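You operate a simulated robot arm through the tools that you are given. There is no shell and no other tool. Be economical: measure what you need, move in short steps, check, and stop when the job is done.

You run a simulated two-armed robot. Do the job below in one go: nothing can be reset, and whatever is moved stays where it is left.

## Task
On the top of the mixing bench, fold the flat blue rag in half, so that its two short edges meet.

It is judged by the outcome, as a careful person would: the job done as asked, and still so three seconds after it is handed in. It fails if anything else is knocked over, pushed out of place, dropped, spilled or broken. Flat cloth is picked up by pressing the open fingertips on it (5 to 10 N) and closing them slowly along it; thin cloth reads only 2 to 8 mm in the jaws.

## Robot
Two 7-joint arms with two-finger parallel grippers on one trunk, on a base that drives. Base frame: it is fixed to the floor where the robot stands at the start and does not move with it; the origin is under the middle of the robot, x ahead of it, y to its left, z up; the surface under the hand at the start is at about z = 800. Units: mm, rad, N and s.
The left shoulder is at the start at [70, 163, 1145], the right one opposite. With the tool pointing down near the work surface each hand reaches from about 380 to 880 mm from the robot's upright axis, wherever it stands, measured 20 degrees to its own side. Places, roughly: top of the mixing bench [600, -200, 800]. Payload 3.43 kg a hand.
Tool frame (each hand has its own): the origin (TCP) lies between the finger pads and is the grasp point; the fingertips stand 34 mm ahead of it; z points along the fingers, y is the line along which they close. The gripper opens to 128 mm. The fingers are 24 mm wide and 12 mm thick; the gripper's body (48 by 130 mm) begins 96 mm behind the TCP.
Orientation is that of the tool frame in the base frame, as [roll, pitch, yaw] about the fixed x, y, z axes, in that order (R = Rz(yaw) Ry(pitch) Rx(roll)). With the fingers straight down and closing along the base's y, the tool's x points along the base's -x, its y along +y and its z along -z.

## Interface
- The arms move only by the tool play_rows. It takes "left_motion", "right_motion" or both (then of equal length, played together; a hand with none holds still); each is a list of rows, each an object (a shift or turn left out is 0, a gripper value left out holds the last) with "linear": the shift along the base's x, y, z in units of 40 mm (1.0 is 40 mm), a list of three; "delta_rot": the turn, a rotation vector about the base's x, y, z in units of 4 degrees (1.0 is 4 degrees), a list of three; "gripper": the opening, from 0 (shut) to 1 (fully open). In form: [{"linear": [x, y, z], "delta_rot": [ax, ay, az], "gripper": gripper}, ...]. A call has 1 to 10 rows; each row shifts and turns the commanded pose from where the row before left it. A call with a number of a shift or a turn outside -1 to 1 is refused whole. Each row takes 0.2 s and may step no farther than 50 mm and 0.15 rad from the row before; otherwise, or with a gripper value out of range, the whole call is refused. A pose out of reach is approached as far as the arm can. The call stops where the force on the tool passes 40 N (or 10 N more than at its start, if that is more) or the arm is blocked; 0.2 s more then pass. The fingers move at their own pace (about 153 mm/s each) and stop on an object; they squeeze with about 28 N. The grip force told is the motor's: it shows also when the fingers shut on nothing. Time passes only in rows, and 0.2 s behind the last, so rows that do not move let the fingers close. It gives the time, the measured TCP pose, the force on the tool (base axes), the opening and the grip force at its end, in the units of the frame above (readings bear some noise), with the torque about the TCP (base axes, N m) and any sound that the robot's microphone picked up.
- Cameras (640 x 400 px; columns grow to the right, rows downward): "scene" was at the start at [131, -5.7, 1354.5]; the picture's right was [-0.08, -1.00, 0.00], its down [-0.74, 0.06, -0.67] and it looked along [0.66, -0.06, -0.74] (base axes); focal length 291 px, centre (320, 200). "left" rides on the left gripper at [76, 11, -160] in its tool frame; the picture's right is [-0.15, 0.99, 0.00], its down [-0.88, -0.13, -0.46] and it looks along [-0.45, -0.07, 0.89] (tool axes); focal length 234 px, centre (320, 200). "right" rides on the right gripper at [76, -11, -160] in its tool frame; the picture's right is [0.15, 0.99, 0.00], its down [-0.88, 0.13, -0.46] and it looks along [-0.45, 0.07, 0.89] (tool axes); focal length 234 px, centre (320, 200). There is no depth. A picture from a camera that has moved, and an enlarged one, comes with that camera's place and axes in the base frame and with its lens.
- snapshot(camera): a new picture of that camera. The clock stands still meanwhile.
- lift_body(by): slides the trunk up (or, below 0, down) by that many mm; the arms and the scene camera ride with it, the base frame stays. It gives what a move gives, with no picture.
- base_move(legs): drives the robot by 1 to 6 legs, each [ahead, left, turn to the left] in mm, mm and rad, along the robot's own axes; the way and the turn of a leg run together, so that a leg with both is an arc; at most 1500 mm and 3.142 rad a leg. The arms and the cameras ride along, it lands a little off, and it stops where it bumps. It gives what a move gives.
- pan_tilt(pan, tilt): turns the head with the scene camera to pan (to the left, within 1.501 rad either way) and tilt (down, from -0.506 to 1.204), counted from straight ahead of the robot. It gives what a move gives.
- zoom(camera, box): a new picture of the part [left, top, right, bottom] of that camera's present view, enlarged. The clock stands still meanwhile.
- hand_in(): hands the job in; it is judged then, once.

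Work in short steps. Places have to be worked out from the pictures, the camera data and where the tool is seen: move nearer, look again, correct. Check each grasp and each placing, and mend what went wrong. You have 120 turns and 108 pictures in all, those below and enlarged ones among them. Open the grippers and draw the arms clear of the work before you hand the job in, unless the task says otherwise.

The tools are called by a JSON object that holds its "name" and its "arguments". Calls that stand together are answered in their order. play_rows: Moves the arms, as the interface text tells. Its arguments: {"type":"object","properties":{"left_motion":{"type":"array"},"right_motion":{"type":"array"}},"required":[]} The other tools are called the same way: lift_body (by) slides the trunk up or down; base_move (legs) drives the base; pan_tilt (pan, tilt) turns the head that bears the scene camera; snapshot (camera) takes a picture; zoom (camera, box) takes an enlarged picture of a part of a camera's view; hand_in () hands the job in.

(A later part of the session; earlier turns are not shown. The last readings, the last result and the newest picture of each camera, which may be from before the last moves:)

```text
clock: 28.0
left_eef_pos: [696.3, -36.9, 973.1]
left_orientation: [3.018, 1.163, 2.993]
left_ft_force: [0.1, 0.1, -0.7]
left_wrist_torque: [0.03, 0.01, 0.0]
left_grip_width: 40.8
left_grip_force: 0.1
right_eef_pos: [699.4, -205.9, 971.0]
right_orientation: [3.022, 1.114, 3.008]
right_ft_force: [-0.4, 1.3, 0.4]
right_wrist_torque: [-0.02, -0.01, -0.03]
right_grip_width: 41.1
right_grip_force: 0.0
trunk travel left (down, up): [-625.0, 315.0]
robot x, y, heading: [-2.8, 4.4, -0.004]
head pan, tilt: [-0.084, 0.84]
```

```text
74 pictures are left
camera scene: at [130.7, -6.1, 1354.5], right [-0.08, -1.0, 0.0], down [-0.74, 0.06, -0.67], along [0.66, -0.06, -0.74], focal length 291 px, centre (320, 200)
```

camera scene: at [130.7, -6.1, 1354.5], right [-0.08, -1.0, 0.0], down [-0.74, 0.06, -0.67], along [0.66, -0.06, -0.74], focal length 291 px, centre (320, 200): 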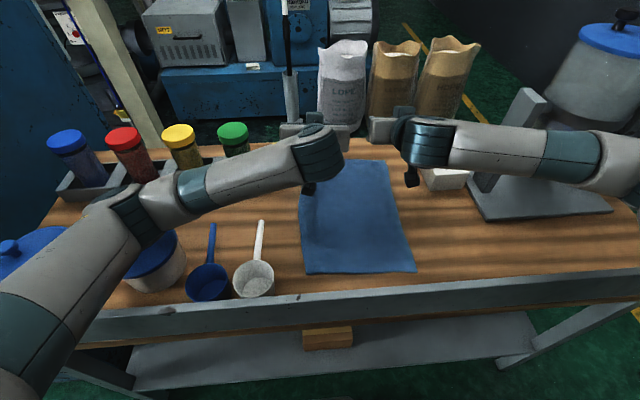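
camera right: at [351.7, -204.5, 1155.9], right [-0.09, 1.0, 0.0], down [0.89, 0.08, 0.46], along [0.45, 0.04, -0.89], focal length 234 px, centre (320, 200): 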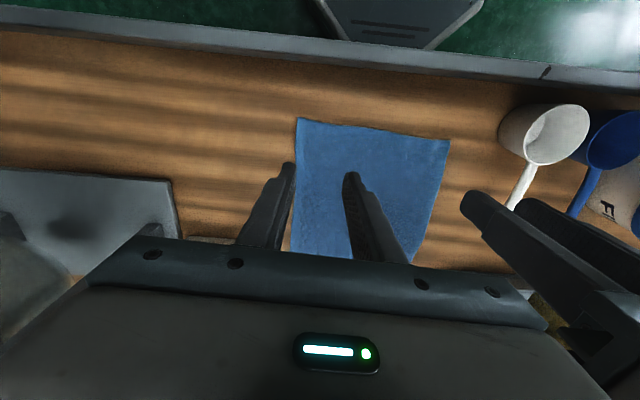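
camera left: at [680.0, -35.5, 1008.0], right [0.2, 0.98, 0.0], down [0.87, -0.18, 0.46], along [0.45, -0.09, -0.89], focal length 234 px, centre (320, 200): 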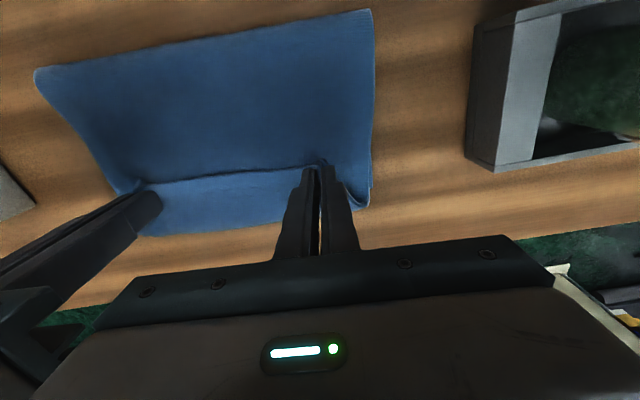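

Pitch of 66° works out here. I'll try to reach about 86° in air.

{"name": "play_rows", "arguments": {"left_motion": [{"delta_rot": [0, -1, 0]}, {"delta_rot": [0, -1, 0]}, {"delta_rot": [0, -1, 0]}, {"delta_rot": [0, -1, 0]}, {"delta_rot": [0, -1, 0]}, {}], "right_motion": [{"delta_rot": [0, -1, 0]}, {"delta_rot": [0, -1, 0]}, {"delta_rot": [0, -1, 0]}, {"delta_rot": [0, -1, 0]}, {"delta_rot": [0, -1, 0]}, {}]}}

{"name": "snapshot", "arguments": {"camera": "scene"}}

```text
clock: 29.6
left_eef_pos: [703.3, -36.9, 1058.4]
left_orientation: [0.666, 1.472, 0.663]
left_ft_force: [-0.3, 0.4, -0.3]
left_wrist_torque: [-0.04, 0.0, 0.0]
left_grip_width: 40.9
left_grip_force: 0.0
right_eef_pos: [689.4, -201.5, 984.5]
right_orientation: [3.01, 1.151, 2.996]
right_ft_force: [0.2, 0.1, 0.6]
right_wrist_torque: [0.0, -0.01, -0.01]
right_grip_width: 41.0
right_grip_force: 0.1
right hand out of reach, approached as far as the arm can: row 1, 2, 3, 4, 5
trunk travel left (down, up): [-625.0, 315.0]
robot x, y, heading: [-4.9, 0.7, -0.003]
head pan, tilt: [-0.084, 0.84]
stopped in row 6 (left hand): the arm was blocked; the commanded pose is now the measured one
```

```text
73 pictures are left
camera scene: at [115.4, -13.0, 1355.4], right [-0.08, -1.0, -0.01], down [-0.73, 0.07, -0.68], along [0.67, -0.05, -0.74], focal length 291 px, centre (320, 200)
```

scene: 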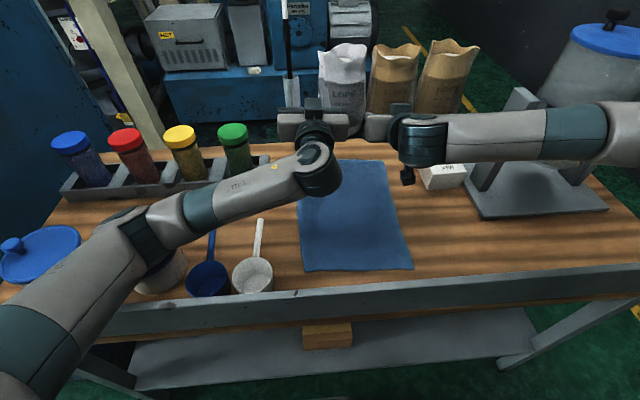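

The left elbow dropped low and seems blocked near the lidded pot. I'll raise the left hand straight up and undo its pitch right away.

{"name": "play_rows", "arguments": {"left_motion": [{"linear": [0, 0, 0.3]}, {"linear": [0, 0, 0.3], "delta_rot": [0, 0.5, 0]}, {"linear": [0, 0, 0.3], "delta_rot": [0, 1, 0]}, {"delta_rot": [0, 1, 0]}, {"delta_rot": [0, 1, 0]}, {"delta_rot": [0, 1, 0]}, {"delta_rot": [0, 1, 0]}, {"delta_rot": [0, 1, 0]}, {"delta_rot": [0, 1, 0]}, {"delta_rot": [0, 1, 0]}]}}

{"name": "snapshot", "arguments": {"camera": "scene"}}

```text
clock: 31.8
left_eef_pos: [705.8, -32.1, 1086.1]
left_orientation: [3.05, 1.042, 3.029]
left_ft_force: [0.9, -0.6, -0.5]
left_wrist_torque: [0.0, 0.0, -0.01]
left_grip_width: 41.1
left_grip_force: 0.1
right_eef_pos: [693.9, -196.2, 984.0]
right_orientation: [3.027, 1.148, 3.013]
right_ft_force: [0.7, -0.1, 0.0]
right_wrist_torque: [0.0, 0.01, -0.02]
right_grip_width: 41.1
right_grip_force: 0.1
trunk travel left (down, up): [-625.0, 315.0]
robot x, y, heading: [-2.9, -2.6, -0.005]
head pan, tilt: [-0.084, 0.84]
```

```text
72 pictures are left
camera scene: at [120.6, -4.8, 1354.7], right [-0.08, -1.0, 0.0], down [-0.74, 0.06, -0.67], along [0.67, -0.06, -0.74], focal length 291 px, centre (320, 200)
```

scene: 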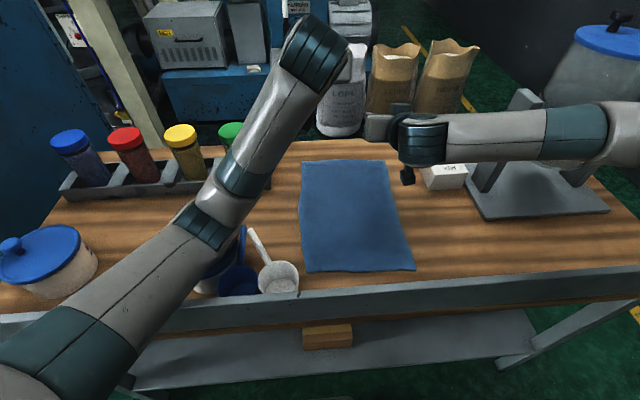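

The elbow has nudged the pot and the ladles. I'll lift the whole trunk so the arm rises clear vertically without sweeping anything further.

{"name": "lift_body", "arguments": {"by": 250}}

{"name": "snapshot", "arguments": {"camera": "scene"}}

```text
clock: 34.4
left_eef_pos: [713.4, -32.9, 1325.0]
left_orientation: [3.054, 1.024, 3.03]
left_ft_force: [0.3, 0.2, -0.2]
left_wrist_torque: [0.01, -0.02, -0.01]
left_grip_width: 41.0
left_grip_force: 0.1
right_eef_pos: [700.8, -196.5, 1227.2]
right_orientation: [3.028, 1.14, 3.014]
right_ft_force: [-0.3, 0.3, -0.5]
right_wrist_torque: [0.01, -0.01, 0.01]
right_grip_width: 40.9
right_grip_force: 0.0
trunk travel left (down, up): [-875.0, 65.0]
robot x, y, heading: [-1.7, -2.2, 0.0]
head pan, tilt: [-0.084, 0.84]
```

```text
71 pictures are left
camera scene: at [131.3, -5.3, 1604.4], right [-0.08, -1.0, 0.0], down [-0.74, 0.06, -0.67], along [0.66, -0.05, -0.74], focal length 291 px, centre (320, 200)
```

scene: 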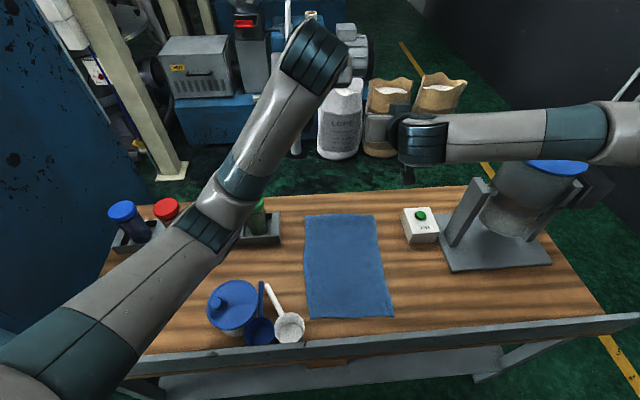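

The pot has been pushed right against the ladles, upright and with nothing spilled. I'll first bring both tools back to pointing down at this safe height, then view from the original camera pose to restore things.

{"name": "play_rows", "arguments": {"left_motion": [{"delta_rot": [0, 1, 0]}, {"delta_rot": [0, 1, 0]}, {"delta_rot": [0, 1, 0]}, {"delta_rot": [0, 1, 0]}, {"delta_rot": [0, 1, 0]}, {"delta_rot": [0, 1, 0]}, {"delta_rot": [0, 1, 0]}, {"delta_rot": [0, 1, 0]}, {"delta_rot": [0, 1, 0]}, {"delta_rot": [0, 1, 0]}], "right_motion": [{"delta_rot": [0, 1, 0]}, {"delta_rot": [0, 1, 0]}, {"delta_rot": [0, 1, 0]}, {"delta_rot": [0, 1, 0]}, {"delta_rot": [0, 1, 0]}, {"delta_rot": [0, 1, 0]}, {"delta_rot": [0, 1, 0]}, {"delta_rot": [0, 1, 0]}, {"delta_rot": [0, 1, 0]}, {"delta_rot": [0, 1, 0]}]}}

{"name": "play_rows", "arguments": {"left_motion": [{"delta_rot": [0, 1, 0]}, {"delta_rot": [0, 1, 0]}, {"delta_rot": [0, 1, 0]}, {"delta_rot": [0, 1, 0]}, {"delta_rot": [0, 0.67, 0]}, {}], "right_motion": [{"delta_rot": [0, 1, 0]}, {"delta_rot": [0, 1, 0]}, {"delta_rot": [0, 1, 0]}, {"delta_rot": [0, 1, 0]}, {"delta_rot": [0, 1, 0]}, {"delta_rot": [0, 1, 0]}]}}

{"name": "snapshot", "arguments": {"camera": "scene"}}

```text
clock: 36.5
left_eef_pos: [777.9, -43.3, 1288.2]
left_orientation: [3.128, 0.326, 3.081]
left_ft_force: [0.6, 0.9, 0.2]
left_wrist_torque: [-0.01, -0.01, 0.03]
left_grip_width: 41.1
left_grip_force: 0.1
left hand out of reach, approached as far as the arm can: row 5, 6, 7, 8, 9, 10
right_eef_pos: [703.2, -196.4, 1227.9]
right_orientation: [3.12, 0.441, 3.084]
right_ft_force: [-0.1, 0.3, -0.9]
right_wrist_torque: [-0.04, -0.03, 0.03]
right_grip_width: 41.0
right_grip_force: 0.2
trunk travel left (down, up): [-875.0, 65.0]
robot x, y, heading: [2.8, 2.6, 0.005]
head pan, tilt: [-0.084, 0.84]
```

```text
clock: 38.0
left_eef_pos: [772.5, -42.0, 1287.8]
left_orientation: [-3.135, 0.003, 3.084]
left_ft_force: [0.3, -0.1, 0.5]
left_wrist_torque: [-0.02, 0.01, -0.01]
left_grip_width: 41.0
left_grip_force: 0.1
left hand out of reach, approached as far as the arm can: row 5
right_eef_pos: [702.5, -195.9, 1228.0]
right_orientation: [-3.142, 0.024, 3.087]
right_ft_force: [0.6, 0.2, -1.0]
right_wrist_torque: [-0.01, -0.01, 0.04]
right_grip_width: 41.0
right_grip_force: 0.0
trunk travel left (down, up): [-875.0, 65.0]
robot x, y, heading: [-0.6, 2.5, 0.002]
head pan, tilt: [-0.084, 0.84]
```

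```text
70 pictures are left
camera scene: at [131.9, -4.8, 1604.4], right [-0.08, -1.0, 0.0], down [-0.74, 0.06, -0.67], along [0.66, -0.06, -0.75], focal length 291 px, centre (320, 200)
```

scene: 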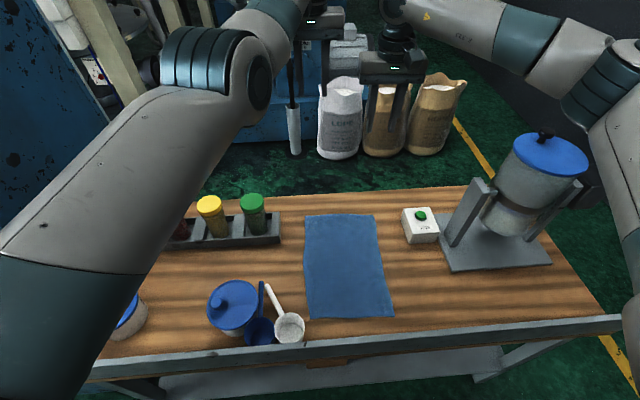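

Elbows are up again. I'll return both hands to their starting poses relative to the body, lower the trunk, and compare with the very first picture.

{"name": "play_rows", "arguments": {"left_motion": [{"linear": [-0.5, 0.525, -0.05]}, {"linear": [-0.5, 0.525, -0.05]}, {"linear": [-0.5, 0.525, -0.05]}, {"linear": [-0.5, 0.525, -0.05]}, {"linear": [-0.5, 0.525, -0.05]}, {"linear": [-0.5, 0.525, -0.05]}, {"linear": [-0.5, 0.525, -0.05], "delta_rot": [0, 0, 0.82]}], "right_motion": [{"linear": [-0.93, -0.28, 0]}, {"linear": [-0.93, -0.28, 0]}, {"linear": [-0.93, -0.28, 0]}, {"linear": [-0.93, -0.28, 0]}, {"linear": [-0.93, -0.28, 0]}, {"linear": [-0.93, -0.28, 0]}, {"linear": [-0.93, -0.28, 0], "delta_rot": [0, 0, 0.82]}]}}

{"name": "lift_body", "arguments": {"by": -250}}

{"name": "snapshot", "arguments": {"camera": "scene"}}

{"name": "zoom", "arguments": {"camera": "scene", "box": [0, 190, 300, 310]}}

```text
clock: 39.5
left_eef_pos: [786.3, 72.3, 1277.9]
left_orientation: [-3.134, 0.004, 3.141]
left_ft_force: [0.3, -0.5, -0.5]
left_wrist_torque: [-0.02, -0.03, -0.01]
left_grip_width: 40.8
left_grip_force: 0.0
left hand out of reach, approached as far as the arm can: row 1, 2, 3, 4, 5, 6, 7
right_eef_pos: [440.0, -274.9, 1229.0]
right_orientation: [-3.14, 0.026, -3.135]
right_ft_force: [-0.8, -1.0, -0.8]
right_wrist_torque: [0.0, 0.02, 0.0]
right_grip_width: 41.2
right_grip_force: 0.0
trunk travel left (down, up): [-875.0, 65.0]
robot x, y, heading: [0.9, -1.0, 0.003]
head pan, tilt: [-0.084, 0.84]
```

```text
clock: 42.1
left_eef_pos: [786.9, 74.5, 1027.6]
left_orientation: [-3.137, 0.0, 3.141]
left_ft_force: [-0.4, 0.5, 0.2]
left_wrist_torque: [0.02, 0.0, 0.01]
left_grip_width: 41.4
left_grip_force: 0.1
right_eef_pos: [441.0, -273.7, 978.8]
right_orientation: [-3.139, 0.026, -3.14]
right_ft_force: [0.1, -0.5, 1.0]
right_wrist_torque: [0.01, 0.04, -0.01]
right_grip_width: 41.0
right_grip_force: 0.1
trunk travel left (down, up): [-625.0, 315.0]
robot x, y, heading: [-2.4, -2.8, 0.001]
head pan, tilt: [-0.084, 0.84]
```

```text
69 pictures are left
camera scene: at [131.0, -5.2, 1354.5], right [-0.08, -1.0, 0.0], down [-0.74, 0.06, -0.67], along [0.66, -0.05, -0.74], focal length 291 px, centre (320, 200)
```

scene: 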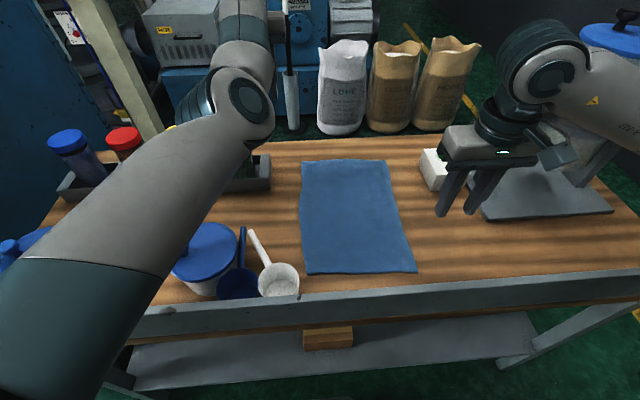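

```text
2.13 times, centred on (150, 250) of scene
camera zoom: at [131.0, -5.2, 1354.5], right [-0.08, -1.0, 0.0], down [-0.74, 0.06, -0.67], along [0.66, -0.05, -0.74], focal length 621 px, centre (683, 93)
```

zoom: 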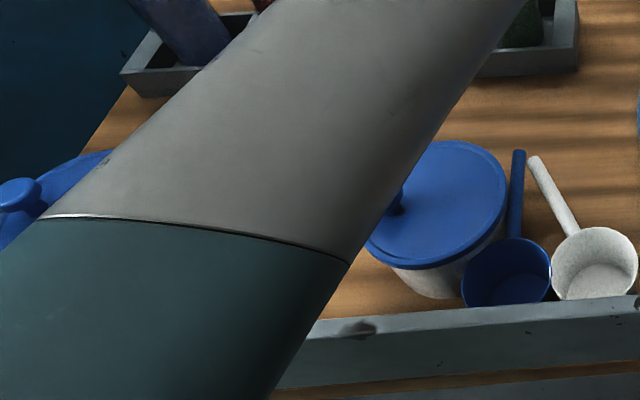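

Left arm is in an odd branch (elbow in front of the camera). I'll try drawing the hand back toward its start pose in small steps.

{"name": "play_rows", "arguments": {"left_motion": [{"linear": [-0.5, 0.1, 0]}, {"linear": [-0.5, 0.1, 0]}, {"linear": [-0.5, 0.1, 0]}, {"linear": [-0.5, 0.1, 0]}, {"linear": [-0.5, 0.1, 0]}, {}]}}

{"name": "snapshot", "arguments": {"camera": "scene"}}

```text
clock: 43.5
left_eef_pos: [787.6, 73.1, 1028.0]
left_orientation: [-3.137, 0.003, 3.141]
left_ft_force: [-0.9, -0.2, 1.5]
left_wrist_torque: [-0.02, -0.02, 0.02]
left_grip_width: 40.9
left_grip_force: 0.1
left hand out of reach, approached as far as the arm can: row 1, 2, 3, 4, 5
right_eef_pos: [441.6, -274.1, 977.9]
right_orientation: [-3.14, 0.026, -3.138]
right_ft_force: [0.6, 0.4, 0.5]
right_wrist_torque: [0.0, -0.02, -0.04]
right_grip_width: 40.9
right_grip_force: 0.1
trunk travel left (down, up): [-625.0, 315.0]
robot x, y, heading: [-1.5, 2.1, 0.003]
head pan, tilt: [-0.084, 0.84]
```

```text
67 pictures are left
camera scene: at [131.2, -5.2, 1354.5], right [-0.08, -1.0, 0.0], down [-0.74, 0.06, -0.67], along [0.66, -0.05, -0.74], focal length 291 px, centre (320, 200)
```

scene: 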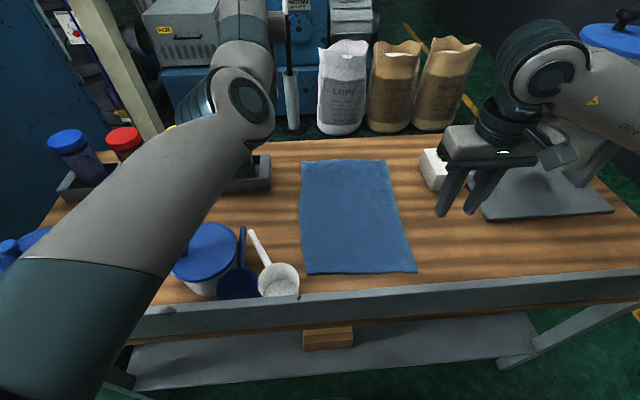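

I'll raise the trunk fully for safe clearance, then unwind the left arm: pitch forward again, draw the hand back, and unpitch there.

{"name": "lift_body", "arguments": {"by": 310}}

{"name": "play_rows", "arguments": {"left_motion": [{"delta_rot": [0, -1, 0]}, {"delta_rot": [0, -1, 0]}, {"delta_rot": [0, -1, 0]}, {"delta_rot": [0, -1, 0]}, {"delta_rot": [0, -1, 0]}, {"delta_rot": [0, -1, 0]}, {"delta_rot": [0, -1, 0]}, {"delta_rot": [0, -1, 0]}, {"delta_rot": [0, -1, 0]}, {"delta_rot": [0, -1, 0]}]}}

{"name": "play_rows", "arguments": {"left_motion": [{"linear": [-0.7, 0.1, 0.1]}, {"linear": [-0.7, 0.1, 0.1]}, {"linear": [-0.7, 0.1, 0.1]}, {"linear": [-0.7, 0.1, 0.1]}, {"linear": [-0.7, 0.1, 0.1]}, {"linear": [-0.7, 0.1, 0.1]}]}}

{"name": "snapshot", "arguments": {"camera": "scene"}}

```text
clock: 46.6
left_eef_pos: [786.2, 74.8, 1337.4]
left_orientation: [-3.137, 0.001, 3.141]
left_ft_force: [-0.3, 0.1, -0.1]
left_wrist_torque: [0.01, 0.02, 0.0]
left_grip_width: 41.1
left_grip_force: 0.1
right_eef_pos: [442.2, -274.2, 1288.9]
right_orientation: [-3.14, 0.025, -3.137]
right_ft_force: [-0.2, -0.5, 0.7]
right_wrist_torque: [-0.01, 0.0, -0.02]
right_grip_width: 41.1
right_grip_force: 0.1
trunk travel left (down, up): [-935.0, 5.0]
robot x, y, heading: [2.7, -1.1, 0.003]
head pan, tilt: [-0.084, 0.84]
```

```text
clock: 48.8
left_eef_pos: [798.3, 78.7, 1340.5]
left_orientation: [-3.139, 0.708, -3.135]
left_ft_force: [0.1, -0.5, 0.6]
left_wrist_torque: [-0.01, 0.0, 0.02]
left_grip_width: 40.8
left_grip_force: 0.1
left hand out of reach, approached as far as the arm can: row 1, 2
right_eef_pos: [441.7, -273.4, 1288.2]
right_orientation: [-3.138, 0.025, -3.138]
right_ft_force: [1.4, -0.1, 0.1]
right_wrist_torque: [0.01, 0.01, 0.03]
right_grip_width: 40.8
right_grip_force: 0.1
trunk travel left (down, up): [-935.0, 5.0]
robot x, y, heading: [-0.4, 2.8, -0.0]
head pan, tilt: [-0.084, 0.84]
```

```text
clock: 50.4
left_eef_pos: [700.0, 136.9, 1326.2]
left_orientation: [3.092, 0.732, -3.122]
left_ft_force: [0.0, 0.1, 0.6]
left_wrist_torque: [0.02, 0.0, 0.01]
left_grip_width: 41.2
left_grip_force: 0.0
left hand out of reach, approached as far as the arm can: row 3, 4, 5, 6
right_eef_pos: [442.5, -274.8, 1288.3]
right_orientation: [-3.14, 0.024, -3.137]
right_ft_force: [-0.3, -0.1, 0.2]
right_wrist_torque: [0.02, 0.02, 0.02]
right_grip_width: 40.9
right_grip_force: 0.1
trunk travel left (down, up): [-935.0, 5.0]
robot x, y, heading: [2.5, -1.4, 0.002]
head pan, tilt: [-0.084, 0.84]
stopped in row 6 (left hand): the arm was blocked; the commanded pose is now the measured one
```

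```text
66 pictures are left
camera scene: at [131.4, -5.4, 1664.5], right [-0.08, -1.0, 0.0], down [-0.74, 0.06, -0.67], along [0.66, -0.05, -0.75], focal length 291 px, centre (320, 200)
```

scene: 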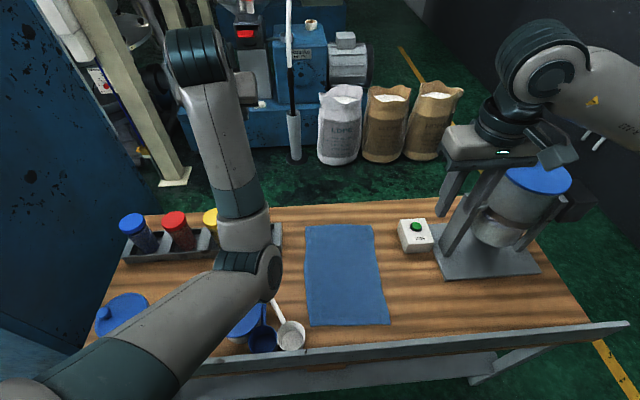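

The elbow has swung inward and low. I'll move the left hand outward to the left and forward-up at this safe height to bring the elbow back out.

{"name": "play_rows", "arguments": {"left_motion": [{"linear": [0.2, 0.8, 0.1]}, {"linear": [0.2, 0.8, 0.1]}, {"linear": [0, 0.9, 0]}, {"linear": [0, 0.9, 0]}, {"linear": [0, 0.9, 0]}, {"linear": [0, 0.9, 0]}, {"linear": [0, 0.9, 0]}, {"linear": [0, 0.9, 0]}, {}]}}

{"name": "snapshot", "arguments": {"camera": "scene"}}

```text
clock: 52.4
left_eef_pos: [715.6, 414.6, 1333.1]
left_orientation: [3.096, 0.732, -3.121]
left_ft_force: [-0.2, 0.0, 0.0]
left_wrist_torque: [0.0, 0.02, 0.02]
left_grip_width: 41.2
left_grip_force: 0.1
right_eef_pos: [440.8, -274.0, 1287.7]
right_orientation: [-3.14, 0.027, -3.139]
right_ft_force: [0.8, 0.5, -0.2]
right_wrist_torque: [0.03, 0.04, 0.0]
right_grip_width: 41.1
right_grip_force: 0.0
trunk travel left (down, up): [-935.0, 5.0]
robot x, y, heading: [-4.7, 3.4, 0.004]
head pan, tilt: [-0.084, 0.84]
```

```text
65 pictures are left
camera scene: at [131.1, -6.1, 1664.5], right [-0.08, -1.0, 0.0], down [-0.74, 0.06, -0.67], along [0.66, -0.05, -0.74], focal length 291 px, centre (320, 200)
```

scene: 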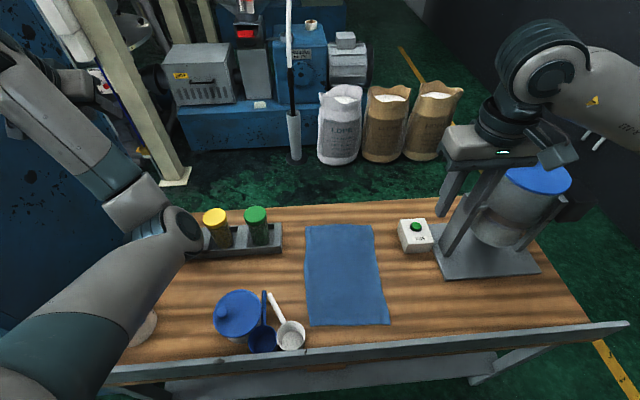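

The elbow follows outward. I'll unpitch here while drawing back slightly.

{"name": "play_rows", "arguments": {"left_motion": [{"linear": [-0.3, 0, 0], "delta_rot": [0, 1, 0]}, {"linear": [-0.3, 0, 0], "delta_rot": [0, 1, 0]}, {"linear": [-0.3, 0, 0], "delta_rot": [0, 1, 0]}, {"linear": [-0.3, 0, 0], "delta_rot": [0, 1, 0]}, {"linear": [-0.3, 0, 0], "delta_rot": [0, 1, 0]}, {"linear": [-0.3, 0, 0], "delta_rot": [0, 1, 0]}, {"linear": [-0.3, 0, 0], "delta_rot": [0, 1, 0]}, {"linear": [-0.3, 0, 0], "delta_rot": [0, 1, 0]}, {"linear": [-0.3, 0, 0], "delta_rot": [0, 1, 0]}, {"linear": [-0.3, 0, 0], "delta_rot": [0, 1, 0]}]}}

{"name": "snapshot", "arguments": {"camera": "scene"}}

```text
clock: 54.6
left_eef_pos: [594.1, 414.2, 1332.9]
left_orientation: [3.082, 0.034, -3.129]
left_ft_force: [-0.9, 0.0, 0.4]
left_wrist_torque: [0.01, -0.01, 0.0]
left_grip_width: 41.2
left_grip_force: 0.0
right_eef_pos: [441.2, -273.8, 1288.0]
right_orientation: [-3.141, 0.027, -3.14]
right_ft_force: [-1.0, 0.6, -0.4]
right_wrist_torque: [0.01, -0.01, 0.04]
right_grip_width: 41.0
right_grip_force: 0.1
trunk travel left (down, up): [-935.0, 5.0]
robot x, y, heading: [4.2, 3.4, 0.004]
head pan, tilt: [-0.084, 0.84]
```

```text
64 pictures are left
camera scene: at [131.2, -5.6, 1664.5], right [-0.08, -1.0, 0.0], down [-0.74, 0.06, -0.67], along [0.66, -0.05, -0.74], focal length 291 px, centre (320, 200)
```

scene: 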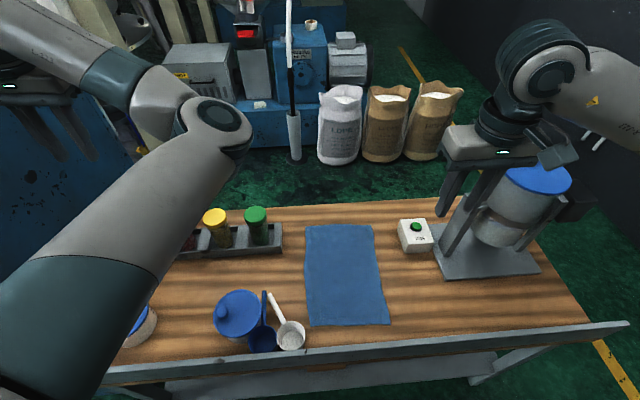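

Left hand is tool-down and reachable here, but with the elbow inward. I'll try a yaw turn to see whether the elbow swivels outward.

{"name": "play_rows", "arguments": {"left_motion": [{"delta_rot": [0, 0, 1]}, {"delta_rot": [0, 0, 1]}, {"delta_rot": [0, 0, 1]}, {"delta_rot": [0, 0, 1]}, {"delta_rot": [0, 0, 1]}, {"delta_rot": [0, 0, 1]}, {"delta_rot": [0, 0, 1]}, {"delta_rot": [0, 0, 1]}, {"delta_rot": [0, 0, 1]}, {"delta_rot": [0, 0, 1]}]}}

{"name": "snapshot", "arguments": {"camera": "scene"}}

```text
clock: 56.8
left_eef_pos: [593.8, 415.1, 1332.4]
left_orientation: [3.08, 0.034, -2.426]
left_ft_force: [0.0, 0.3, -0.5]
left_wrist_torque: [-0.01, 0.0, -0.01]
left_grip_width: 41.1
left_grip_force: 0.0
right_eef_pos: [441.8, -273.1, 1288.4]
right_orientation: [-3.14, 0.027, -3.138]
right_ft_force: [0.3, 0.2, -0.4]
right_wrist_torque: [0.02, 0.02, -0.01]
right_grip_width: 41.0
right_grip_force: 0.1
trunk travel left (down, up): [-935.0, 5.0]
robot x, y, heading: [-2.8, 0.6, -0.0]
head pan, tilt: [-0.084, 0.84]
```

```text
63 pictures are left
camera scene: at [131.3, -5.2, 1664.5], right [-0.08, -1.0, 0.0], down [-0.74, 0.06, -0.67], along [0.66, -0.05, -0.74], focal length 291 px, centre (320, 200)
```

scene: 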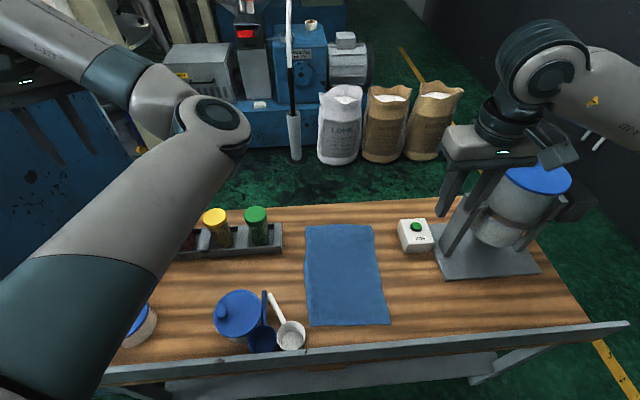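

Yaw alone doesn't swivel it. I'll retrace the sequence in reverse with the trunk high: undo yaw, pitch forward again, and return to the pose just before the elbow flipped.

{"name": "play_rows", "arguments": {"left_motion": [{"delta_rot": [0, 0, -1]}, {"delta_rot": [0, 0, -1]}, {"delta_rot": [0, 0, -1]}, {"delta_rot": [0, 0, -1]}, {"delta_rot": [0, 0, -1]}, {"delta_rot": [0, 0, -1]}, {"delta_rot": [0, 0, -1]}, {"delta_rot": [0, 0, -1]}, {"delta_rot": [0, 0, -1]}, {"delta_rot": [0, 0, -1]}]}}

{"name": "play_rows", "arguments": {"left_motion": [{"linear": [0.3, 0, 0], "delta_rot": [0, -1, 0]}, {"linear": [0.3, 0, 0], "delta_rot": [0, -1, 0]}, {"linear": [0.3, 0, 0], "delta_rot": [0, -1, 0]}, {"linear": [0.3, 0, 0], "delta_rot": [0, -1, 0]}, {"linear": [0.3, 0, 0], "delta_rot": [0, -1, 0]}, {"linear": [0.3, 0, 0], "delta_rot": [0, -1, 0]}, {"linear": [0.3, 0, 0], "delta_rot": [0, -1, 0]}, {"linear": [0.3, 0, 0], "delta_rot": [0, -1, 0]}, {"linear": [0.3, 0, 0], "delta_rot": [0, -1, 0]}, {"linear": [0.3, 0, 0], "delta_rot": [0, -1, 0]}]}}

{"name": "play_rows", "arguments": {"left_motion": [{"linear": [0, -0.9, 0.1], "delta_rot": [0, -1, 0]}, {"linear": [0, -0.9, 0.1], "delta_rot": [0, -1, 0]}, {"linear": [0, -0.9, 0.1], "delta_rot": [0, -1, 0]}, {"linear": [0, -0.9, 0.1], "delta_rot": [0, -1, 0]}, {"linear": [0, -0.9, 0.1]}, {"linear": [0, -0.9, 0.1]}, {"linear": [0, -0.9, 0.1]}, {"linear": [0, -0.9, 0.1]}, {"linear": [0, -0.9, 0.1]}, {"linear": [0, -0.9, 0.1]}]}}

{"name": "snapshot", "arguments": {"camera": "scene"}}

```text
clock: 59.0
left_eef_pos: [594.2, 414.0, 1332.2]
left_orientation: [3.084, 0.034, -3.127]
left_ft_force: [0.4, -0.2, 1.0]
left_wrist_torque: [0.01, 0.01, 0.0]
left_grip_width: 40.8
left_grip_force: 0.0
right_eef_pos: [441.1, -273.4, 1288.6]
right_orientation: [-3.139, 0.029, -3.139]
right_ft_force: [0.0, -0.7, 0.1]
right_wrist_torque: [0.02, 0.03, 0.01]
right_grip_width: 41.1
right_grip_force: 0.0
trunk travel left (down, up): [-935.0, 5.0]
robot x, y, heading: [-1.4, -0.4, -0.001]
head pan, tilt: [-0.084, 0.84]
```

```text
clock: 61.2
left_eef_pos: [715.5, 413.8, 1332.8]
left_orientation: [3.096, 0.734, -3.124]
left_ft_force: [0.4, 1.1, 1.0]
left_wrist_torque: [-0.01, -0.02, -0.01]
left_grip_width: 41.1
left_grip_force: 0.1
right_eef_pos: [441.1, -273.4, 1288.4]
right_orientation: [-3.139, 0.023, -3.137]
right_ft_force: [0.3, -0.7, 0.7]
right_wrist_torque: [-0.01, -0.01, 0.0]
right_grip_width: 40.9
right_grip_force: 0.0
trunk travel left (down, up): [-935.0, 5.0]
robot x, y, heading: [0.4, -0.9, 0.002]
head pan, tilt: [-0.084, 0.84]
```

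```text
clock: 63.6
left_eef_pos: [727.3, 96.9, 1383.5]
left_orientation: [3.024, 1.039, -3.121]
left_ft_force: [0.0, 0.4, -0.4]
left_wrist_torque: [-0.04, -0.02, 0.0]
left_grip_width: 41.0
left_grip_force: 0.2
right_eef_pos: [441.6, -273.9, 1288.5]
right_orientation: [-3.14, 0.025, -3.138]
right_ft_force: [-0.1, 1.0, -0.2]
right_wrist_torque: [-0.04, 0.02, 0.01]
right_grip_width: 40.8
right_grip_force: 0.0
trunk travel left (down, up): [-935.0, 5.0]
robot x, y, heading: [-1.0, -2.8, 0.0]
head pan, tilt: [-0.084, 0.84]
stopped in row 10 (left hand): the arm was blocked; the commanded pose is now the measured one
```

```text
62 pictures are left
camera scene: at [131.2, -4.8, 1664.5], right [-0.08, -1.0, 0.0], down [-0.74, 0.06, -0.67], along [0.66, -0.06, -0.74], focal length 291 px, centre (320, 200)
```

scene: 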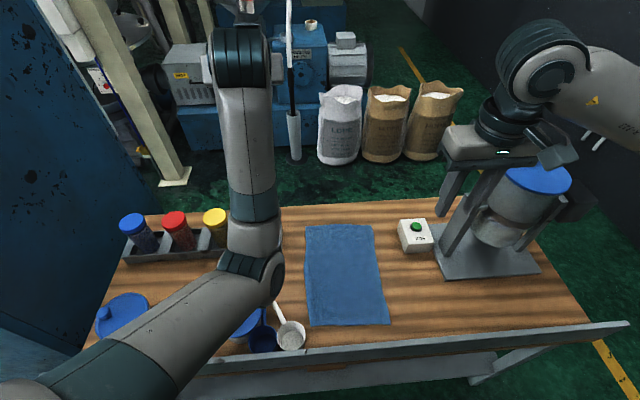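

Blocked from going further inward, so here I'll pitch past 90° and lower, to swing the elbow outward underneath.

{"name": "play_rows", "arguments": {"left_motion": [{"linear": [0, 0.2, 0], "delta_rot": [0, -1, 0]}, {"linear": [0, 0.2, 0], "delta_rot": [0, -1, 0]}, {"delta_rot": [0, -1, 0]}, {"delta_rot": [0, -1, 0]}, {"delta_rot": [0, -1, 0]}, {"delta_rot": [0, -1, 0]}, {"delta_rot": [0, -1, 0]}, {"delta_rot": [0, -1, 0]}]}}

{"name": "snapshot", "arguments": {"camera": "scene"}}

{"name": "play_rows", "arguments": {"left_motion": [{"linear": [-0.2, 0, -0.6]}, {"linear": [-0.2, 0, -0.6]}, {"linear": [-0.2, 0, -0.6]}, {"linear": [-0.2, 0, -0.6]}, {"linear": [-0.2, 0, -0.6]}, {"linear": [-0.2, 0, -0.6]}]}}

{"name": "snapshot", "arguments": {"camera": "scene"}}

```text
clock: 65.4
left_eef_pos: [730.1, 121.2, 1400.3]
left_orientation: [0.003, 1.516, 0.144]
left_ft_force: [0.1, 0.3, 0.7]
left_wrist_torque: [0.0, 0.02, 0.01]
left_grip_width: 40.7
left_grip_force: 0.1
right_eef_pos: [440.1, -273.1, 1289.1]
right_orientation: [-3.141, 0.026, -3.138]
right_ft_force: [-0.4, 0.1, 0.2]
right_wrist_torque: [0.0, 0.01, 0.0]
right_grip_width: 40.8
right_grip_force: 0.1
trunk travel left (down, up): [-935.0, 5.0]
robot x, y, heading: [-2.2, 4.7, 0.004]
head pan, tilt: [-0.084, 0.84]
```

```text
61 pictures are left
camera scene: at [131.1, -4.9, 1664.5], right [-0.08, -1.0, 0.0], down [-0.74, 0.06, -0.67], along [0.66, -0.05, -0.74], focal length 291 px, centre (320, 200)
```

scene: 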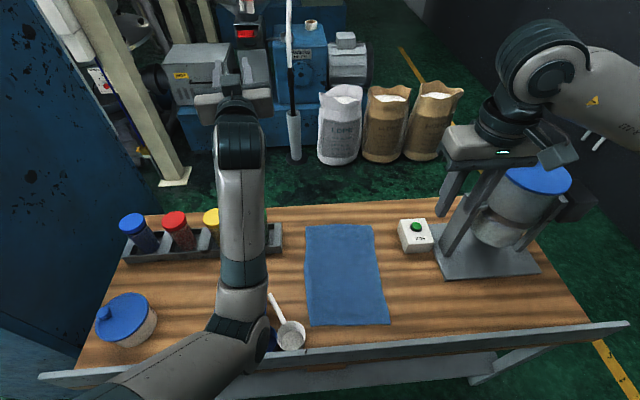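

```text
clock: 66.2
left_eef_pos: [724.8, 145.8, 1420.3]
left_orientation: [0.189, 1.363, 0.361]
left_ft_force: [-0.2, -0.3, 0.4]
left_wrist_torque: [0.0, 0.01, 0.0]
left_grip_width: 41.1
left_grip_force: 0.1
right_eef_pos: [443.0, -273.7, 1288.5]
right_orientation: [-3.139, 0.024, -3.136]
right_ft_force: [-0.8, -0.1, 0.3]
right_wrist_torque: [0.04, 0.03, -0.01]
right_grip_width: 41.1
right_grip_force: 0.0
trunk travel left (down, up): [-935.0, 5.0]
robot x, y, heading: [3.6, 2.3, -0.0]
head pan, tilt: [-0.084, 0.84]
stopped in row 3 (left hand): the arm was blocked; the commanded pose is now the measured one
```

```text
60 pictures are left
camera scene: at [131.3, -5.2, 1664.5], right [-0.08, -1.0, 0.0], down [-0.74, 0.06, -0.67], along [0.66, -0.05, -0.74], focal length 291 px, centre (320, 200)
```

scene: 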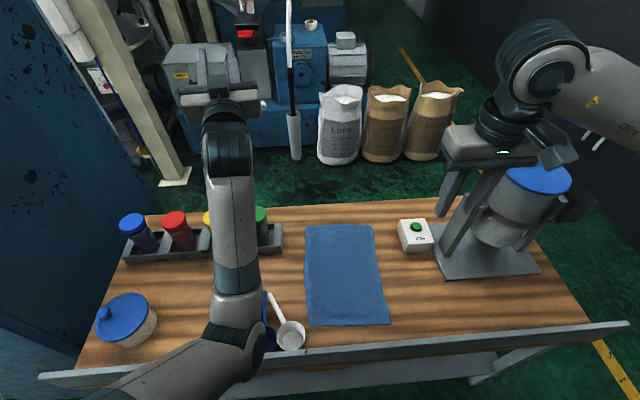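

Still blocked inward. With the fingers forward, I'll bring the hand out left and back toward the shoulder so the elbow folds, and watch which way it goes.

{"name": "play_rows", "arguments": {"left_motion": [{"linear": [0, 0.7, 0]}, {"linear": [-0.1, 0.8, 0]}, {"linear": [-0.3, 0.8, 0]}, {"linear": [-0.4, 0.8, 0]}, {"linear": [-0.5, 0.8, 0]}, {"linear": [-0.6, 0.7, 0]}, {"linear": [-0.8, 0.5, 0]}, {"linear": [-0.8, 0.3, 0]}, {"linear": [-0.8, 0, 0]}, {"linear": [-0.8, 0, 0]}]}}

{"name": "snapshot", "arguments": {"camera": "scene"}}

```text
clock: 68.4
left_eef_pos: [579.6, 372.2, 1405.3]
left_orientation: [0.17, 1.367, 0.34]
left_ft_force: [0.1, 0.5, 0.3]
left_wrist_torque: [0.03, 0.02, 0.0]
left_grip_width: 40.9
left_grip_force: 0.2
left hand out of reach, approached as far as the arm can: row 8, 9, 10
right_eef_pos: [442.0, -273.7, 1288.9]
right_orientation: [-3.14, 0.025, -3.139]
right_ft_force: [-0.3, -0.6, 1.0]
right_wrist_torque: [-0.03, 0.0, 0.02]
right_grip_width: 41.0
right_grip_force: 0.1
trunk travel left (down, up): [-935.0, 5.0]
robot x, y, heading: [1.4, 0.2, 0.004]
head pan, tilt: [-0.084, 0.84]
```

```text
59 pictures are left
camera scene: at [130.9, -4.9, 1664.5], right [-0.08, -1.0, 0.0], down [-0.74, 0.06, -0.67], along [0.67, -0.05, -0.74], focal length 291 px, centre (320, 200)
```

scene: 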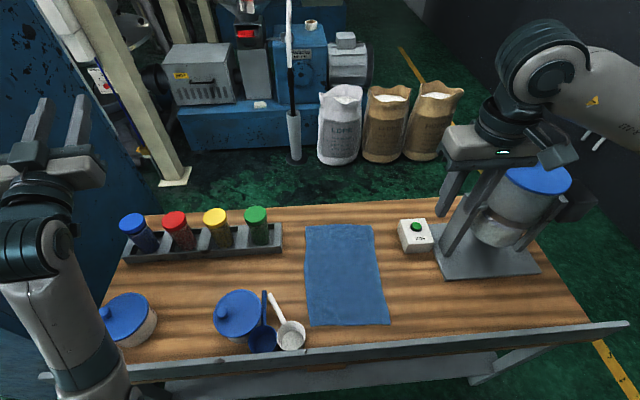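

Elbow is now hanging below. I'll yaw the hand to point inward so the forearm has to come from the left, which pushes the elbow out.

{"name": "play_rows", "arguments": {"left_motion": [{"delta_rot": [0, 0, -1]}, {"delta_rot": [0, 0, -1]}, {"delta_rot": [0, 0, -1]}, {"delta_rot": [0, 0, -1]}, {"delta_rot": [0, 0, -1]}, {"delta_rot": [0, 0, -1]}, {"delta_rot": [0, 0, -1]}, {"delta_rot": [0, 0, -1]}, {"delta_rot": [0, 0, -1]}, {"delta_rot": [0, 0, -1]}]}}

{"name": "play_rows", "arguments": {"left_motion": [{"linear": [0, -0.4, -0.3], "delta_rot": [0, 0, -1]}, {"linear": [0, -0.4, -0.3], "delta_rot": [0, 0, -1]}, {"linear": [0, -0.4, -0.3], "delta_rot": [0, 0, -1]}, {"linear": [0, -0.4, -0.3], "delta_rot": [0, 0, -1]}, {"linear": [0, -0.4, -0.3], "delta_rot": [0, 0, -1]}, {"linear": [0, -0.4, -0.3]}, {"linear": [0, -0.4, -0.3]}, {"linear": [0, -0.4, -0.3]}]}}

{"name": "snapshot", "arguments": {"camera": "scene"}}

```text
clock: 70.6
left_eef_pos: [580.3, 373.7, 1405.4]
left_orientation: [0.165, 1.368, -0.366]
left_ft_force: [0.3, -0.4, -0.2]
left_wrist_torque: [0.01, -0.01, 0.02]
left_grip_width: 40.9
left_grip_force: 0.1
right_eef_pos: [441.6, -273.1, 1289.0]
right_orientation: [-3.141, 0.026, -3.138]
right_ft_force: [0.5, -0.1, -0.3]
right_wrist_torque: [-0.01, 0.0, -0.03]
right_grip_width: 40.9
right_grip_force: 0.0
trunk travel left (down, up): [-935.0, 5.0]
robot x, y, heading: [-2.4, -1.5, 0.003]
head pan, tilt: [-0.084, 0.84]
```

```text
clock: 72.4
left_eef_pos: [580.9, 245.3, 1309.4]
left_orientation: [0.17, 1.367, -0.707]
left_ft_force: [0.6, 0.3, 0.7]
left_wrist_torque: [-0.02, -0.01, 0.0]
left_grip_width: 40.9
left_grip_force: 0.0
right_eef_pos: [441.8, -274.6, 1288.5]
right_orientation: [-3.139, 0.022, -3.137]
right_ft_force: [-0.1, -0.1, 0.1]
right_wrist_torque: [-0.01, 0.02, 0.01]
right_grip_width: 41.1
right_grip_force: 0.1
trunk travel left (down, up): [-935.0, 5.0]
robot x, y, heading: [2.6, -2.8, -0.001]
head pan, tilt: [-0.084, 0.84]
```

```text
58 pictures are left
camera scene: at [131.8, -5.3, 1664.5], right [-0.08, -1.0, 0.0], down [-0.74, 0.06, -0.67], along [0.66, -0.05, -0.75], focal length 291 px, centre (320, 200)
```

scene: 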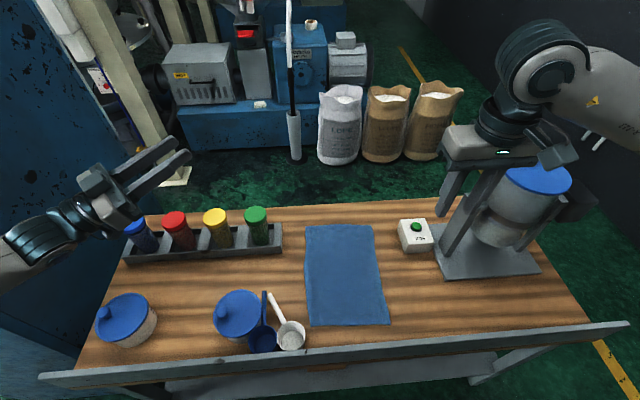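

The elbow is out on the left again. Now I'll rotate the fingers down about the horizontal axis across the hand's heading.

{"name": "play_rows", "arguments": {"left_motion": [{"delta_rot": [0.772, 0.636, 0]}, {"delta_rot": [0.772, 0.636, 0]}, {"delta_rot": [0.772, 0.636, 0]}, {"delta_rot": [0.772, 0.636, 0]}, {"delta_rot": [0.772, 0.636, 0]}, {"delta_rot": [0.772, 0.636, 0]}, {"delta_rot": [0.772, 0.636, 0]}, {"delta_rot": [0.772, 0.636, 0]}, {"delta_rot": [0.772, 0.636, 0]}, {"delta_rot": [0.772, 0.636, 0]}]}}

{"name": "play_rows", "arguments": {"left_motion": [{"delta_rot": [0.772, 0.636, 0]}, {"delta_rot": [0.772, 0.636, 0]}, {"delta_rot": [0.772, 0.636, 0]}, {"delta_rot": [0.772, 0.636, 0]}, {"delta_rot": [0.772, 0.636, 0]}, {"delta_rot": [0.772, 0.636, 0]}, {"delta_rot": [0.772, 0.636, 0]}, {"delta_rot": [0.772, 0.636, 0]}, {"delta_rot": [0.772, 0.636, 0]}, {"delta_rot": [0.772, 0.636, 0]}]}}

{"name": "snapshot", "arguments": {"camera": "scene"}}

```text
clock: 74.6
left_eef_pos: [580.9, 246.0, 1310.2]
left_orientation: [3.056, 1.129, 2.178]
left_ft_force: [-0.3, 0.2, -0.4]
left_wrist_torque: [0.0, 0.0, 0.0]
left_grip_width: 40.5
left_grip_force: 0.0
left hand out of reach, approached as far as the arm can: row 10
right_eef_pos: [441.0, -273.1, 1288.7]
right_orientation: [-3.14, 0.027, -3.136]
right_ft_force: [0.7, -0.1, -0.3]
right_wrist_torque: [0.01, 0.01, 0.0]
right_grip_width: 40.7
right_grip_force: 0.0
trunk travel left (down, up): [-935.0, 5.0]
robot x, y, heading: [-2.0, 1.9, 0.004]
head pan, tilt: [-0.084, 0.84]
```

```text
clock: 76.8
left_eef_pos: [585.3, 246.4, 1310.1]
left_orientation: [3.095, 0.487, 2.22]
left_ft_force: [-0.4, 0.2, 0.8]
left_wrist_torque: [0.04, 0.02, 0.0]
left_grip_width: 40.9
left_grip_force: 0.1
left hand out of reach, approached as far as the arm can: row 1, 2
right_eef_pos: [441.5, -274.8, 1288.0]
right_orientation: [-3.139, 0.023, -3.137]
right_ft_force: [-0.6, -0.6, -0.5]
right_wrist_torque: [0.0, 0.02, 0.01]
right_grip_width: 41.0
right_grip_force: 0.1
trunk travel left (down, up): [-935.0, 5.0]
robot x, y, heading: [-0.2, 0.0, 0.004]
head pan, tilt: [-0.084, 0.84]
```

```text
57 pictures are left
camera scene: at [131.8, -5.7, 1664.4], right [-0.08, -1.0, 0.0], down [-0.74, 0.06, -0.67], along [0.66, -0.05, -0.75], focal length 291 px, centre (320, 200)
```

scene: 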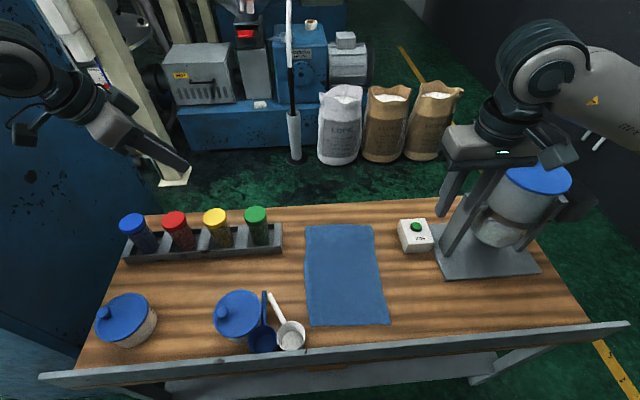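

Working. Finish the unpitch, then yaw back to the standard orientation.

{"name": "play_rows", "arguments": {"left_motion": [{"delta_rot": [0.797, 0.605, 0]}, {"delta_rot": [0.797, 0.605, 0]}, {"delta_rot": [0.797, 0.605, 0]}, {"delta_rot": [0.797, 0.605, 0]}, {"delta_rot": [0.797, 0.605, 0]}, {"delta_rot": [0.797, 0.605, 0]}, {"delta_rot": [0.797, 0.605, 0]}, {"delta_rot": [0, 0, 1]}, {"delta_rot": [0, 0, 1]}, {"delta_rot": [0, 0, 1]}]}}

{"name": "play_rows", "arguments": {"left_motion": [{"linear": [0, -0.2, 0], "delta_rot": [0, 0, 1]}, {"linear": [0, -0.3, 0], "delta_rot": [0, 0, 1]}, {"linear": [0, -0.3, 0], "delta_rot": [0, 0, 1]}, {"linear": [0, -0.3, 0], "delta_rot": [0, 0, 1]}, {"linear": [0, -0.3, 0], "delta_rot": [0, 0, 1]}, {"linear": [0, -0.3, 0], "delta_rot": [0, 0, 1]}, {"linear": [0, -0.3, 0], "delta_rot": [0, 0, 1]}, {"linear": [0, -0.3, 0], "delta_rot": [0, 0, 1]}, {"linear": [0, -0.3, 0], "delta_rot": [0, 0, 1]}, {"linear": [0, -0.3, 0], "delta_rot": [0, 0, 1]}]}}

{"name": "snapshot", "arguments": {"camera": "scene"}}

```text
clock: 79.0
left_eef_pos: [584.9, 246.2, 1311.4]
left_orientation: [3.094, 0.0, 2.429]
left_ft_force: [0.2, 1.3, 0.6]
left_wrist_torque: [-0.01, 0.01, -0.01]
left_grip_width: 40.8
left_grip_force: 0.1
right_eef_pos: [440.9, -274.8, 1287.5]
right_orientation: [-3.139, 0.024, -3.139]
right_ft_force: [-0.8, -0.2, 0.4]
right_wrist_torque: [-0.02, -0.01, 0.01]
right_grip_width: 41.0
right_grip_force: 0.1
trunk travel left (down, up): [-935.0, 5.0]
robot x, y, heading: [0.3, 2.1, 0.0]
head pan, tilt: [-0.084, 0.84]
```

```text
clock: 81.2
left_eef_pos: [583.4, 130.9, 1310.4]
left_orientation: [3.094, 0.001, 3.13]
left_ft_force: [0.1, 0.1, 0.1]
left_wrist_torque: [0.02, 0.02, 0.03]
left_grip_width: 41.2
left_grip_force: 0.0
right_eef_pos: [441.5, -274.5, 1289.2]
right_orientation: [-3.138, 0.026, -3.137]
right_ft_force: [-0.3, 0.7, 0.2]
right_wrist_torque: [-0.01, 0.0, -0.03]
right_grip_width: 41.1
right_grip_force: 0.1
trunk travel left (down, up): [-935.0, 5.0]
robot x, y, heading: [-0.7, -1.1, -0.0]
head pan, tilt: [-0.084, 0.84]
```

```text
56 pictures are left
camera scene: at [131.5, -5.9, 1664.5], right [-0.08, -1.0, 0.0], down [-0.74, 0.06, -0.67], along [0.66, -0.05, -0.75], focal length 291 px, centre (320, 200)
```

scene: 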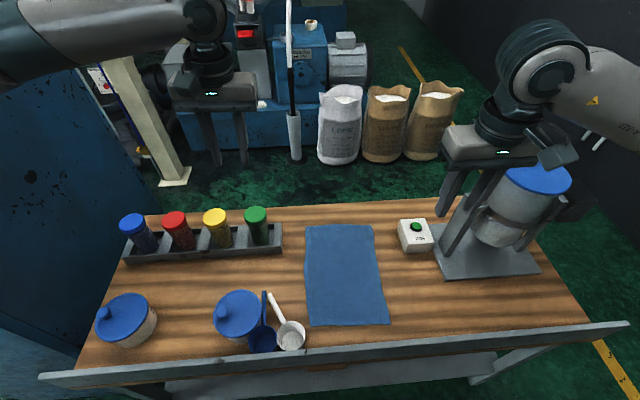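

Left arm is back in its original posture. I'll fix the small residual tilts, lower the trunk to the start height, and compare the bench with the first picture.

{"name": "play_rows", "arguments": {"left_motion": [{"linear": [0.6, -0.3, 0], "delta_rot": [-0.69, 0, 0]}, {"linear": [0.6, -0.3, 0]}, {}], "right_motion": [{"delta_rot": [0, 0.37, 0]}, {}, {}]}}

{"name": "lift_body", "arguments": {"by": -310}}

{"name": "snapshot", "arguments": {"camera": "scene"}}

{"name": "zoom", "arguments": {"camera": "scene", "box": [0, 190, 320, 310]}}

```text
clock: 82.0
left_eef_pos: [631.4, 105.8, 1310.8]
left_orientation: [-3.139, 0.001, 3.127]
left_ft_force: [0.0, -0.3, -0.2]
left_wrist_torque: [-0.02, -0.02, 0.01]
left_grip_width: 41.0
left_grip_force: 0.2
right_eef_pos: [440.5, -273.5, 1288.5]
right_orientation: [-3.14, 0.001, -3.138]
right_ft_force: [-0.5, 1.0, 0.1]
right_wrist_torque: [0.01, -0.02, 0.0]
right_grip_width: 41.1
right_grip_force: 0.0
trunk travel left (down, up): [-935.0, 5.0]
robot x, y, heading: [-0.2, 1.0, 0.0]
head pan, tilt: [-0.084, 0.84]
```

```text
clock: 85.1
left_eef_pos: [631.4, 107.5, 999.8]
left_orientation: [-3.141, 0.001, 3.129]
left_ft_force: [0.4, 0.0, -0.2]
left_wrist_torque: [0.05, 0.01, -0.01]
left_grip_width: 41.2
left_grip_force: 0.1
right_eef_pos: [441.1, -273.9, 979.1]
right_orientation: [-3.139, 0.003, -3.138]
right_ft_force: [-0.7, 0.3, -0.8]
right_wrist_torque: [0.0, 0.0, 0.05]
right_grip_width: 41.0
right_grip_force: 0.1
trunk travel left (down, up): [-625.0, 315.0]
robot x, y, heading: [-1.1, -4.6, 0.005]
head pan, tilt: [-0.084, 0.84]
```

```text
55 pictures are left
camera scene: at [131.0, -5.1, 1354.5], right [-0.08, -1.0, 0.0], down [-0.74, 0.06, -0.67], along [0.66, -0.05, -0.74], focal length 291 px, centre (320, 200)
```

scene: 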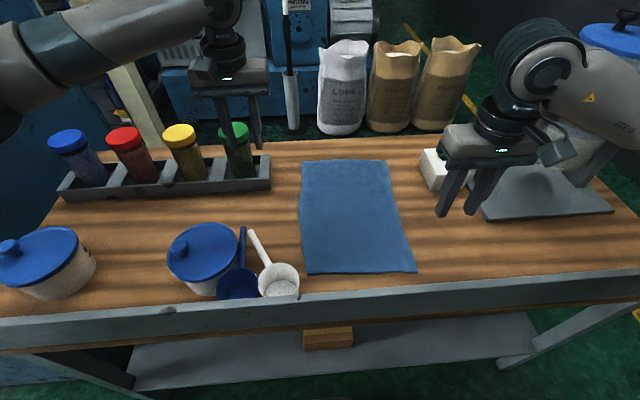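

```text
2.00 times, centred on (160, 250) of scene
camera zoom: at [131.0, -5.1, 1354.5], right [-0.08, -1.0, 0.0], down [-0.74, 0.06, -0.67], along [0.66, -0.05, -0.74], focal length 582 px, centre (640, 100)
```

zoom: 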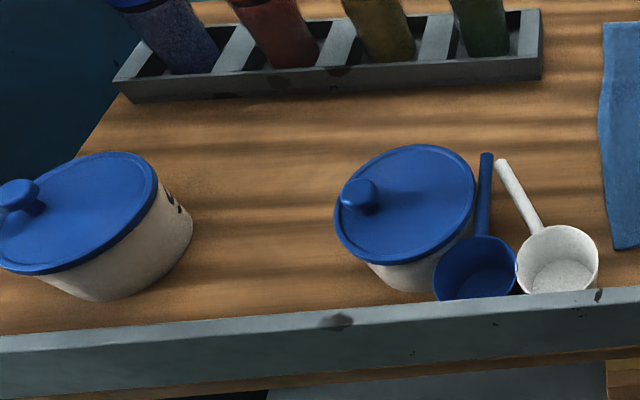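

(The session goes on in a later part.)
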